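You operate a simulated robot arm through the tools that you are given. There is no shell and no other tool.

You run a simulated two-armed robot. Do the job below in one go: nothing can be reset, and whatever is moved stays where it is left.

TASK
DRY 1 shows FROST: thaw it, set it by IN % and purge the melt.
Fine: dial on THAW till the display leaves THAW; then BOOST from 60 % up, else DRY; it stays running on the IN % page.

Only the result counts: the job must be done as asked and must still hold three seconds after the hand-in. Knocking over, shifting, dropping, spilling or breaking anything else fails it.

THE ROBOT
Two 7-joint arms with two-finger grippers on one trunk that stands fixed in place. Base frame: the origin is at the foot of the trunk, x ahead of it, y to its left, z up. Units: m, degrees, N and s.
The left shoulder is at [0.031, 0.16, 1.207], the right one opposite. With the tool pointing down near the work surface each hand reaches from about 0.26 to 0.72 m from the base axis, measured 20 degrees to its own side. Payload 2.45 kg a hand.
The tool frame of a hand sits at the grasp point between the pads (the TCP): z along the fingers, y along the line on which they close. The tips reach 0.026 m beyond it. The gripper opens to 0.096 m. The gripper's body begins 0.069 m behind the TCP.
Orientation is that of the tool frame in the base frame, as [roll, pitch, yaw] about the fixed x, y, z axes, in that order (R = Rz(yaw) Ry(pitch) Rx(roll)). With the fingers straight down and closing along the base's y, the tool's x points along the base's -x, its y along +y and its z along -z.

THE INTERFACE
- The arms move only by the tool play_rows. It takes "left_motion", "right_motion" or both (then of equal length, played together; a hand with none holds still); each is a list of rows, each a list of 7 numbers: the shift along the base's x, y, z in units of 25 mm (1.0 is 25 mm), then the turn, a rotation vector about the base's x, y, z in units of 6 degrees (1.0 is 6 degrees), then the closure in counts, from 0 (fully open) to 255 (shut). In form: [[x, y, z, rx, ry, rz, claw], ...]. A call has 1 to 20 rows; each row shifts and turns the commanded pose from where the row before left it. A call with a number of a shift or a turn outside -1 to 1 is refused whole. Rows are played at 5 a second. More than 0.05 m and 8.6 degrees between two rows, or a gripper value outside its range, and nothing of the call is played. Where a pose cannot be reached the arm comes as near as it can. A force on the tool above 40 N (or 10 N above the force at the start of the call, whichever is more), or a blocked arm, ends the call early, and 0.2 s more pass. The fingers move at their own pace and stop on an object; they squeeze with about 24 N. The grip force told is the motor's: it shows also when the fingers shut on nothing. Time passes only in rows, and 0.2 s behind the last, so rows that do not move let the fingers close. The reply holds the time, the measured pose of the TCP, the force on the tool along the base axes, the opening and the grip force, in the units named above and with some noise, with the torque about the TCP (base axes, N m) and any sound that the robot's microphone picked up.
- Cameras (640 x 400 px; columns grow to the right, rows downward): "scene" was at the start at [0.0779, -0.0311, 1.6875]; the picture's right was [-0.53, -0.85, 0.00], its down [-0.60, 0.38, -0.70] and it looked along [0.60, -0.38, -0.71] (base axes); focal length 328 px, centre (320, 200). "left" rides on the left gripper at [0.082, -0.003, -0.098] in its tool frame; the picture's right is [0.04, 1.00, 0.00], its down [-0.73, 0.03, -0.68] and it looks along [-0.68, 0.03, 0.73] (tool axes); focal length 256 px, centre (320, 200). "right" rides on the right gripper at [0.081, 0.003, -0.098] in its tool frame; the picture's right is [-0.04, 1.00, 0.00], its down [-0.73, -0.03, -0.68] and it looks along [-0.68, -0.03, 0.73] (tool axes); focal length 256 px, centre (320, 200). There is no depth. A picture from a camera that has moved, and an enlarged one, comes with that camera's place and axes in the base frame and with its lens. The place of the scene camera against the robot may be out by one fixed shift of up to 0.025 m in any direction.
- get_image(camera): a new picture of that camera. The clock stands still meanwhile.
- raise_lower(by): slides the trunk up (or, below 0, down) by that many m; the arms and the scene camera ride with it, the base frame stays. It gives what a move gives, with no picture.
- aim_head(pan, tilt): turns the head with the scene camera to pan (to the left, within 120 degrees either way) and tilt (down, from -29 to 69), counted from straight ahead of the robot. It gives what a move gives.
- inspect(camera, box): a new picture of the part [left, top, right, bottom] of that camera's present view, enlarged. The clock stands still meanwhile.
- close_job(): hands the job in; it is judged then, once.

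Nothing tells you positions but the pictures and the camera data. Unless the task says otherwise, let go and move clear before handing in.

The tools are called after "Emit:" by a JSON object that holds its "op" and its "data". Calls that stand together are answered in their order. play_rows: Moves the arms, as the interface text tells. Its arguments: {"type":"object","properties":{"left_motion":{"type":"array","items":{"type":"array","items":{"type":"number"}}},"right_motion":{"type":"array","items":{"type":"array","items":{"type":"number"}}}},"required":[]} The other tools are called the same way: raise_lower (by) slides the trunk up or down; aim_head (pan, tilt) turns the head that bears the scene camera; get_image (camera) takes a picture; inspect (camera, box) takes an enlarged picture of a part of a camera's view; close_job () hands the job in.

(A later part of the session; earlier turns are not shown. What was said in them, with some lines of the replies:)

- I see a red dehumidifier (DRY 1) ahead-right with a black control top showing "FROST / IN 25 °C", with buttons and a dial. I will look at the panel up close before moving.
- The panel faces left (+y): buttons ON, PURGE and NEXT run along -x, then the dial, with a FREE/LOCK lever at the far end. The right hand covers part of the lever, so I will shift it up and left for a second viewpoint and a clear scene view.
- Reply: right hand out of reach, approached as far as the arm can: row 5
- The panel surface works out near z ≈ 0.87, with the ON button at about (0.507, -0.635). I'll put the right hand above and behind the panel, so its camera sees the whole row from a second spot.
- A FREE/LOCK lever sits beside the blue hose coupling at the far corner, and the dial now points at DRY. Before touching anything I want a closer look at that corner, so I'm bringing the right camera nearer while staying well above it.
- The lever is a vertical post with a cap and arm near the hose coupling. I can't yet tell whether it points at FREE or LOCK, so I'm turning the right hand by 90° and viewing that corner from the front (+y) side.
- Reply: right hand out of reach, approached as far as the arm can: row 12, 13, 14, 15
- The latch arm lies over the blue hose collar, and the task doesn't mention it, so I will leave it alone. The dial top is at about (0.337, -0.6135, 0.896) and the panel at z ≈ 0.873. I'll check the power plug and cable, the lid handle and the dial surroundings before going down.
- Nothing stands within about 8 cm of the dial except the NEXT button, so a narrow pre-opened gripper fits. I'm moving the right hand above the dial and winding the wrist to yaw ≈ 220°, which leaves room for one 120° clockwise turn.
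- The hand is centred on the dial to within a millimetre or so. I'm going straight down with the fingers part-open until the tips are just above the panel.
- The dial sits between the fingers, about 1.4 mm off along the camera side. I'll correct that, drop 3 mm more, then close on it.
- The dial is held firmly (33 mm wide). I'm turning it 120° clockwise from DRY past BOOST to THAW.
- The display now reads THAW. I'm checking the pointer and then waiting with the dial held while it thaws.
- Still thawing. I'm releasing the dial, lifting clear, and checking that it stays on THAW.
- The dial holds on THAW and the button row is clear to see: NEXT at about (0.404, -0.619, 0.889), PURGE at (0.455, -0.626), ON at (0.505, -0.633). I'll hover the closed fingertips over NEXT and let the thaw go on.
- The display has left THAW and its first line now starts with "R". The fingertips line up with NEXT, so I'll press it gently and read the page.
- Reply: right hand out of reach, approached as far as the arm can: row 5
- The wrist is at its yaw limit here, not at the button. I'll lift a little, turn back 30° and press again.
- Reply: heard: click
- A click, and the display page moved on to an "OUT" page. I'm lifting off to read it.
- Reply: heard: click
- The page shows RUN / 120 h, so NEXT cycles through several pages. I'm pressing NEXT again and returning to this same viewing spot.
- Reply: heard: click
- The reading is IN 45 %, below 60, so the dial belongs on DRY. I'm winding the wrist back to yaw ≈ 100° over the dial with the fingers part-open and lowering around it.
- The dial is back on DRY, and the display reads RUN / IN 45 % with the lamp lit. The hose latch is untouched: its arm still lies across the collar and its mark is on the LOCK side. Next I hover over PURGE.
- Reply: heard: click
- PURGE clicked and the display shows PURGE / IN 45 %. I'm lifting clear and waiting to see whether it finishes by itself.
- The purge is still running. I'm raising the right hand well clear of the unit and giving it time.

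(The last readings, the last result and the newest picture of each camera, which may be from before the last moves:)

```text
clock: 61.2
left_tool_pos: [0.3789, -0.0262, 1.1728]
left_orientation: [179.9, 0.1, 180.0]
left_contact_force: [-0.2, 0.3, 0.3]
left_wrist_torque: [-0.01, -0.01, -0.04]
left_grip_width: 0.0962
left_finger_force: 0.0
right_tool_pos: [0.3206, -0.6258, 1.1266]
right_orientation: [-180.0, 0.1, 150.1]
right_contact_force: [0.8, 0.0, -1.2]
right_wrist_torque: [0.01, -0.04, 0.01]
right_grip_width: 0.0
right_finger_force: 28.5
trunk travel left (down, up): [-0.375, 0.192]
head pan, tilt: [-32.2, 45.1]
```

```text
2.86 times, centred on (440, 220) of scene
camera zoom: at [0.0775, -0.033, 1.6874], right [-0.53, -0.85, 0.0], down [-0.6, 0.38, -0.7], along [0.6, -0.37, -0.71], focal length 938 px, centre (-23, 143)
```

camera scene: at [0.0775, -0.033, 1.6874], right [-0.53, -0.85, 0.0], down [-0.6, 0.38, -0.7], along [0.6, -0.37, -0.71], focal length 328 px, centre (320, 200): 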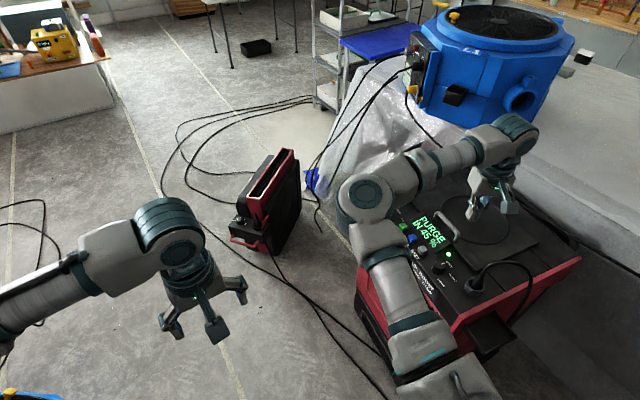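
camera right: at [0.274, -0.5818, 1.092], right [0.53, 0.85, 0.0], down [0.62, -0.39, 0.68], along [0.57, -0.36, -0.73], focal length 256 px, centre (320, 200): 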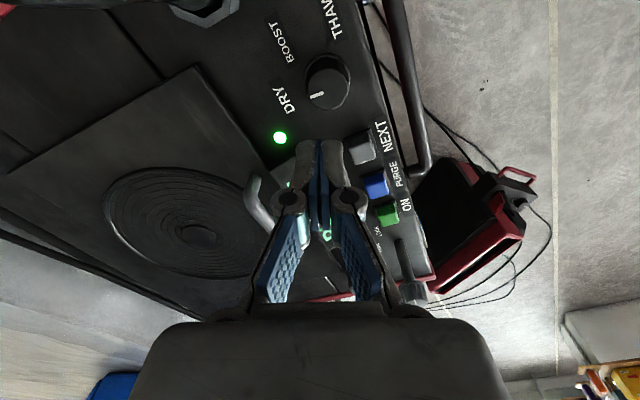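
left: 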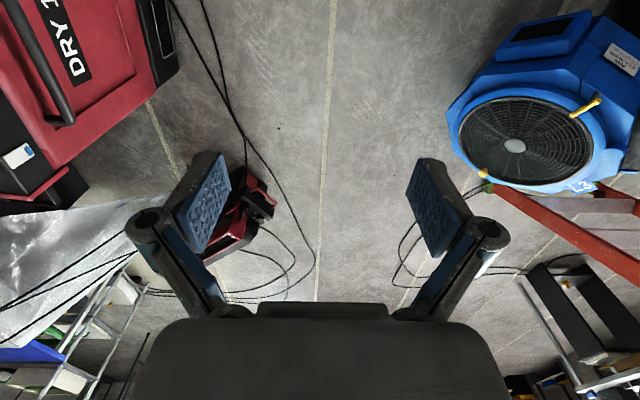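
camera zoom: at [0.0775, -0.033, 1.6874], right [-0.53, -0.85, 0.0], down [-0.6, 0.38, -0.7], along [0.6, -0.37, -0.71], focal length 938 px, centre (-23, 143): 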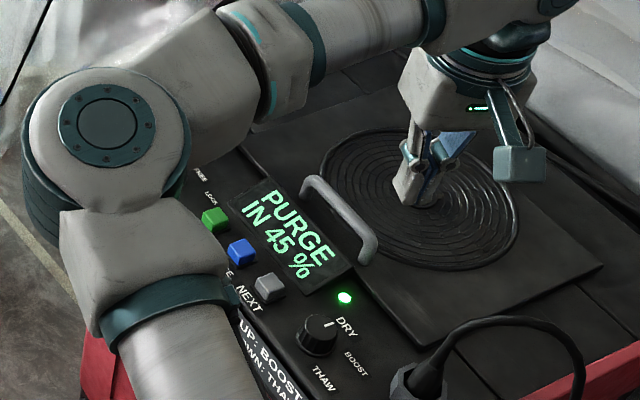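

Emit:
{"op": "play_rows", "data": {"right_motion": [[0, 0, 0, 0, 0, 0, 255], [0, 0, 0, 0, 0, 0, 255], [0, 0, 0, 0, 0, 0, 255], [0, 0, 0, 0, 0, 0, 255], [0, 0, 0, 0, 0, 0, 255], [0, 0, 0, 0, 0, 0, 255], [0, 0, 0, 0, 0, 0, 255], [0, 0, 0, 0, 0, 0, 255], [0, 0, 0, 0, 0, 0, 255], [0, 0, 0, 0, 0, 0, 255], [0, 0, 0, 0, 0, 0, 255], [0, 0, 0, 0, 0, 0, 255], [0, 0, 0, 0, 0, 0, 255], [0, 0, 0, 0, 0, 0, 255], [0, 0, 0, 0, 0, 0, 255], [0, 0, 0, 0, 0, 0, 255], [0, 0, 0, 0, 0, 0, 255], [0, 0, 0, 0, 0, 0, 255], [0, 0, 0, 0, 0, 0, 255], [0, 0, 0, 0, 0, 0, 255]]}}

Emit:
{"op": "inspect", "data": {"camera": "scene", "box": [360, 150, 520, 290]}}

Emit:
{"op": "get_image", "data": {"camera": "right"}}

```text
clock: 65.4
left_tool_pos: [0.3774, -0.0276, 1.1736]
left_orientation: [179.9, 0.2, -180.0]
left_contact_force: [0.7, 0.6, 0.1]
left_wrist_torque: [-0.02, -0.01, -0.03]
left_grip_width: 0.0961
left_finger_force: 0.1
right_tool_pos: [0.3208, -0.6261, 1.1269]
right_orientation: [-179.9, 0.2, 150.0]
right_contact_force: [0.0, -0.1, 0.0]
right_wrist_torque: [0.02, -0.01, 0.01]
right_grip_width: 0.0
right_finger_force: 28.0
trunk travel left (down, up): [-0.375, 0.192]
head pan, tilt: [-32.2, 45.1]
```

```text
2.86 times, centred on (440, 220) of scene
camera zoom: at [0.0775, -0.033, 1.6874], right [-0.53, -0.85, 0.0], down [-0.6, 0.38, -0.7], along [0.6, -0.37, -0.71], focal length 938 px, centre (-23, 143)
```

zoom: 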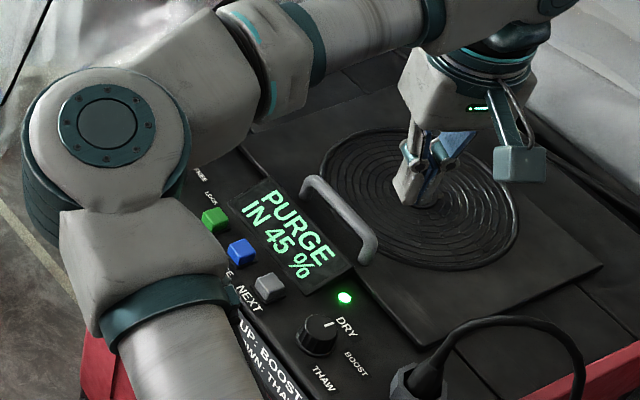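

```text
taken
camera right: at [0.2517, -0.5818, 1.2254], right [0.53, 0.85, 0.0], down [0.62, -0.39, 0.68], along [0.58, -0.36, -0.73], focal length 256 px, centre (320, 200)
```

right: 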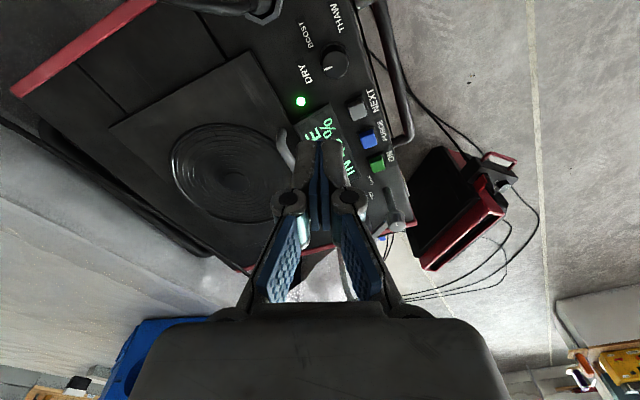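

Still PURGE after about 10 s. I'm waiting longer.

Emit:
{"op": "play_rows", "data": {"right_motion": [[0, 0, 0, 0, 0, 0, 255], [0, 0, 0, 0, 0, 0, 255], [0, 0, 0, 0, 0, 0, 255], [0, 0, 0, 0, 0, 0, 255], [0, 0, 0, 0, 0, 0, 255], [0, 0, 0, 0, 0, 0, 255], [0, 0, 0, 0, 0, 0, 255], [0, 0, 0, 0, 0, 0, 255], [0, 0, 0, 0, 0, 0, 255], [0, 0, 0, 0, 0, 0, 255], [0, 0, 0, 0, 0, 0, 255], [0, 0, 0, 0, 0, 0, 255], [0, 0, 0, 0, 0, 0, 255], [0, 0, 0, 0, 0, 0, 255], [0, 0, 0, 0, 0, 0, 255], [0, 0, 0, 0, 0, 0, 255], [0, 0, 0, 0, 0, 0, 255], [0, 0, 0, 0, 0, 0, 255], [0, 0, 0, 0, 0, 0, 255], [0, 0, 0, 0, 0, 0, 255]]}}

Emit:
{"op": "inspect", "data": {"camera": "scene", "box": [360, 150, 520, 290]}}

Emit:
{"op": "play_rows", "data": {"right_motion": [[0, 0, 0, 0, 0, 0, 255], [0, 0, 0, 0, 0, 0, 255], [0, 0, 0, 0, 0, 0, 255], [0, 0, 0, 0, 0, 0, 255], [0, 0, 0, 0, 0, 0, 255], [0, 0, 0, 0, 0, 0, 255], [0, 0, 0, 0, 0, 0, 255], [0, 0, 0, 0, 0, 0, 255], [0, 0, 0, 0, 0, 0, 255], [0, 0, 0, 0, 0, 0, 255], [0, 0, 0, 0, 0, 0, 255], [0, 0, 0, 0, 0, 0, 255], [0, 0, 0, 0, 0, 0, 255], [0, 0, 0, 0, 0, 0, 255], [0, 0, 0, 0, 0, 0, 255], [0, 0, 0, 0, 0, 0, 255], [0, 0, 0, 0, 0, 0, 255], [0, 0, 0, 0, 0, 0, 255], [0, 0, 0, 0, 0, 0, 255], [0, 0, 0, 0, 0, 0, 255]]}}

Emit:
{"op": "inspect", "data": {"camera": "scene", "box": [360, 150, 520, 290]}}

```text
clock: 69.6
left_tool_pos: [0.3782, -0.0265, 1.1745]
left_orientation: [179.9, 0.1, -180.0]
left_contact_force: [0.0, -0.5, 0.7]
left_wrist_torque: [0.01, 0.01, 0.0]
left_grip_width: 0.096
left_finger_force: 0.1
right_tool_pos: [0.3202, -0.6253, 1.1267]
right_orientation: [-179.9, 0.2, 149.9]
right_contact_force: [0.0, -0.8, 0.5]
right_wrist_torque: [0.02, -0.02, -0.02]
right_grip_width: 0.0002
right_finger_force: 28.5
trunk travel left (down, up): [-0.375, 0.192]
head pan, tilt: [-32.2, 45.1]
```

```text
2.86 times, centred on (440, 220) of scene
camera zoom: at [0.0775, -0.033, 1.6874], right [-0.53, -0.85, 0.0], down [-0.6, 0.38, -0.7], along [0.6, -0.37, -0.71], focal length 938 px, centre (-23, 143)
```

zoom: 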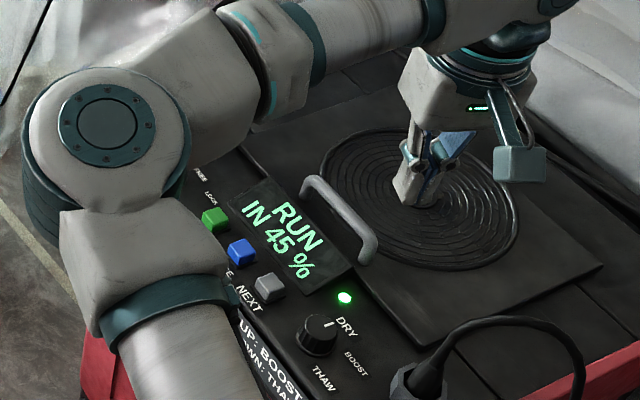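

```text
clock: 73.8
left_tool_pos: [0.3781, -0.0264, 1.1732]
left_orientation: [180.0, 0.1, -179.9]
left_contact_force: [0.7, -0.1, -0.2]
left_wrist_torque: [-0.04, 0.0, 0.0]
left_grip_width: 0.0959
left_finger_force: 0.0
right_tool_pos: [0.3192, -0.6264, 1.1265]
right_orientation: [-179.9, 0.2, 150.1]
right_contact_force: [-0.1, 0.5, 0.1]
right_wrist_torque: [-0.01, -0.04, -0.02]
right_grip_width: 0.0001
right_finger_force: 28.7
trunk travel left (down, up): [-0.375, 0.192]
head pan, tilt: [-32.2, 45.1]
```

```text
2.86 times, centred on (440, 220) of scene
camera zoom: at [0.0775, -0.033, 1.6874], right [-0.53, -0.85, 0.0], down [-0.6, 0.38, -0.7], along [0.6, -0.37, -0.71], focal length 938 px, centre (-23, 143)
```

zoom: 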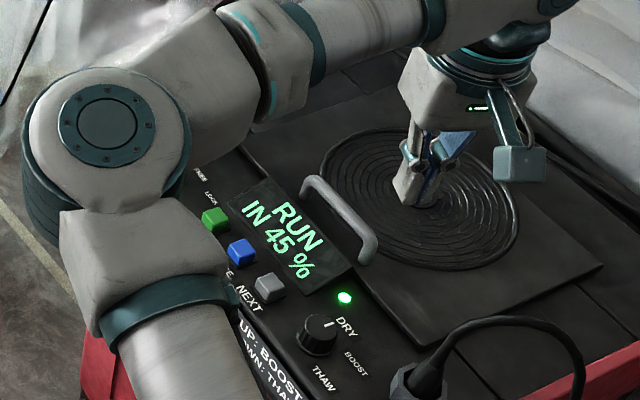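

The purge has finished: the display reads RUN / IN 45 %, the dial is on DRY and the lamp is lit. One last check that the hose latch and its surroundings are undisturbed.

Emit:
{"op": "inspect", "data": {"camera": "right", "box": [280, 10, 440, 290]}}

Emit:
{"op": "play_rows", "data": {"right_motion": [[-0.3, 0.5, 0.5, 0, 0, 0, 200], [-0.3, 0.7, 0.5, 0, 0, 0, 150], [-0.3, 0.7, 0.5, 0, 0, 0, 100], [0, 0.7, 0.5, 0, 0, 0, 50], [0, 0, 0, 0, 0, 0, 0]]}}

Emit:
{"op": "get_image", "data": {"camera": "right"}}

Emit:
{"op": "get_image", "data": {"camera": "scene"}}

```text
1.43 times, centred on (360, 150) of right
camera zoom: at [0.2517, -0.5817, 1.2254], right [0.53, 0.85, 0.0], down [0.62, -0.39, 0.68], along [0.58, -0.36, -0.73], focal length 366 px, centre (263, 271)
```

zoom: 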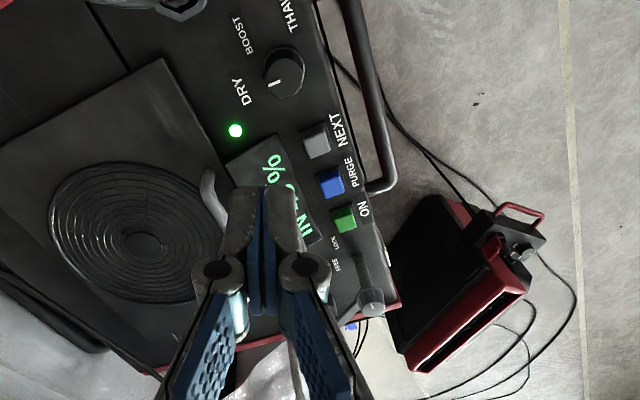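

```text
clock: 75.0
left_tool_pos: [0.3778, -0.0267, 1.174]
left_orientation: [179.9, 0.1, -180.0]
left_contact_force: [0.0, 0.2, 0.0]
left_wrist_torque: [0.0, 0.04, 0.02]
left_grip_width: 0.0959
left_finger_force: 0.0
right_tool_pos: [0.2982, -0.562, 1.1781]
right_orientation: [-179.9, 0.3, 149.9]
right_contact_force: [0.4, -0.6, 0.4]
right_wrist_torque: [-0.02, 0.03, 0.0]
right_grip_width: 0.0962
right_finger_force: 0.1
trunk travel left (down, up): [-0.375, 0.192]
head pan, tilt: [-32.2, 45.1]
```

```text
taken
camera right: at [0.2293, -0.5163, 1.2755], right [0.53, 0.85, 0.0], down [0.62, -0.39, 0.68], along [0.58, -0.36, -0.73], focal length 256 px, centre (320, 200)
```

right: 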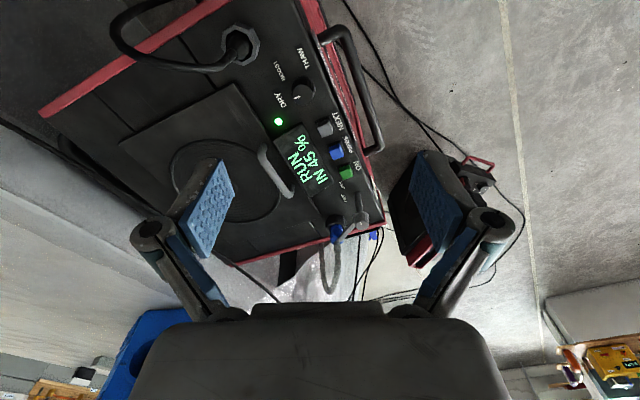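

```text
taken
camera scene: at [0.0775, -0.0318, 1.6874], right [-0.53, -0.85, 0.0], down [-0.6, 0.38, -0.7], along [0.6, -0.37, -0.71], focal length 328 px, centre (320, 200)
```

scene: 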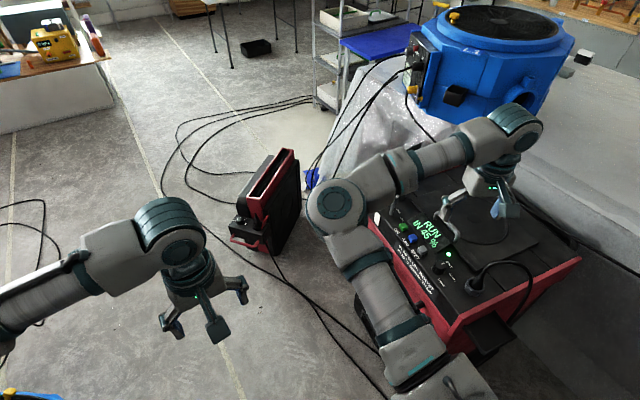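

The thaw and the purge are done. The dial is on DRY because IN is 45 %, and the unit is running on the IN % page. Hose, latch, plug and handles are in place and the hand is clear, so I'm handing in.

Emit:
{"op": "close_job", "data": {}}

```text
The job is handed in.
```

DRY 1 is thawed, purged and running. I handed the job in with the display on RUN / IN 45 %, the dial on DRY and the green lamp lit.

- **Thaw:** I turned the dial to THAW, and within about 12 seconds the display left THAW and showed RUN.
- **Setting:** IN read 45 %, below 60 %, so I set the dial back to DRY rather than BOOST.
- **Purge:** I pressed PURGE once. It ran by itself for roughly 10 to 14 seconds and returned to RUN on the IN % page, where it stayed for the next few seconds I watched.

I did not touch the FREE/LOCK lever by the drain hose. Its arm lies across the hose collar, so I took it to be locked, though its mark does not line up exactly with either label. The last pictures show the hose, plug and handles where they were, and the hand is clear of the unit.
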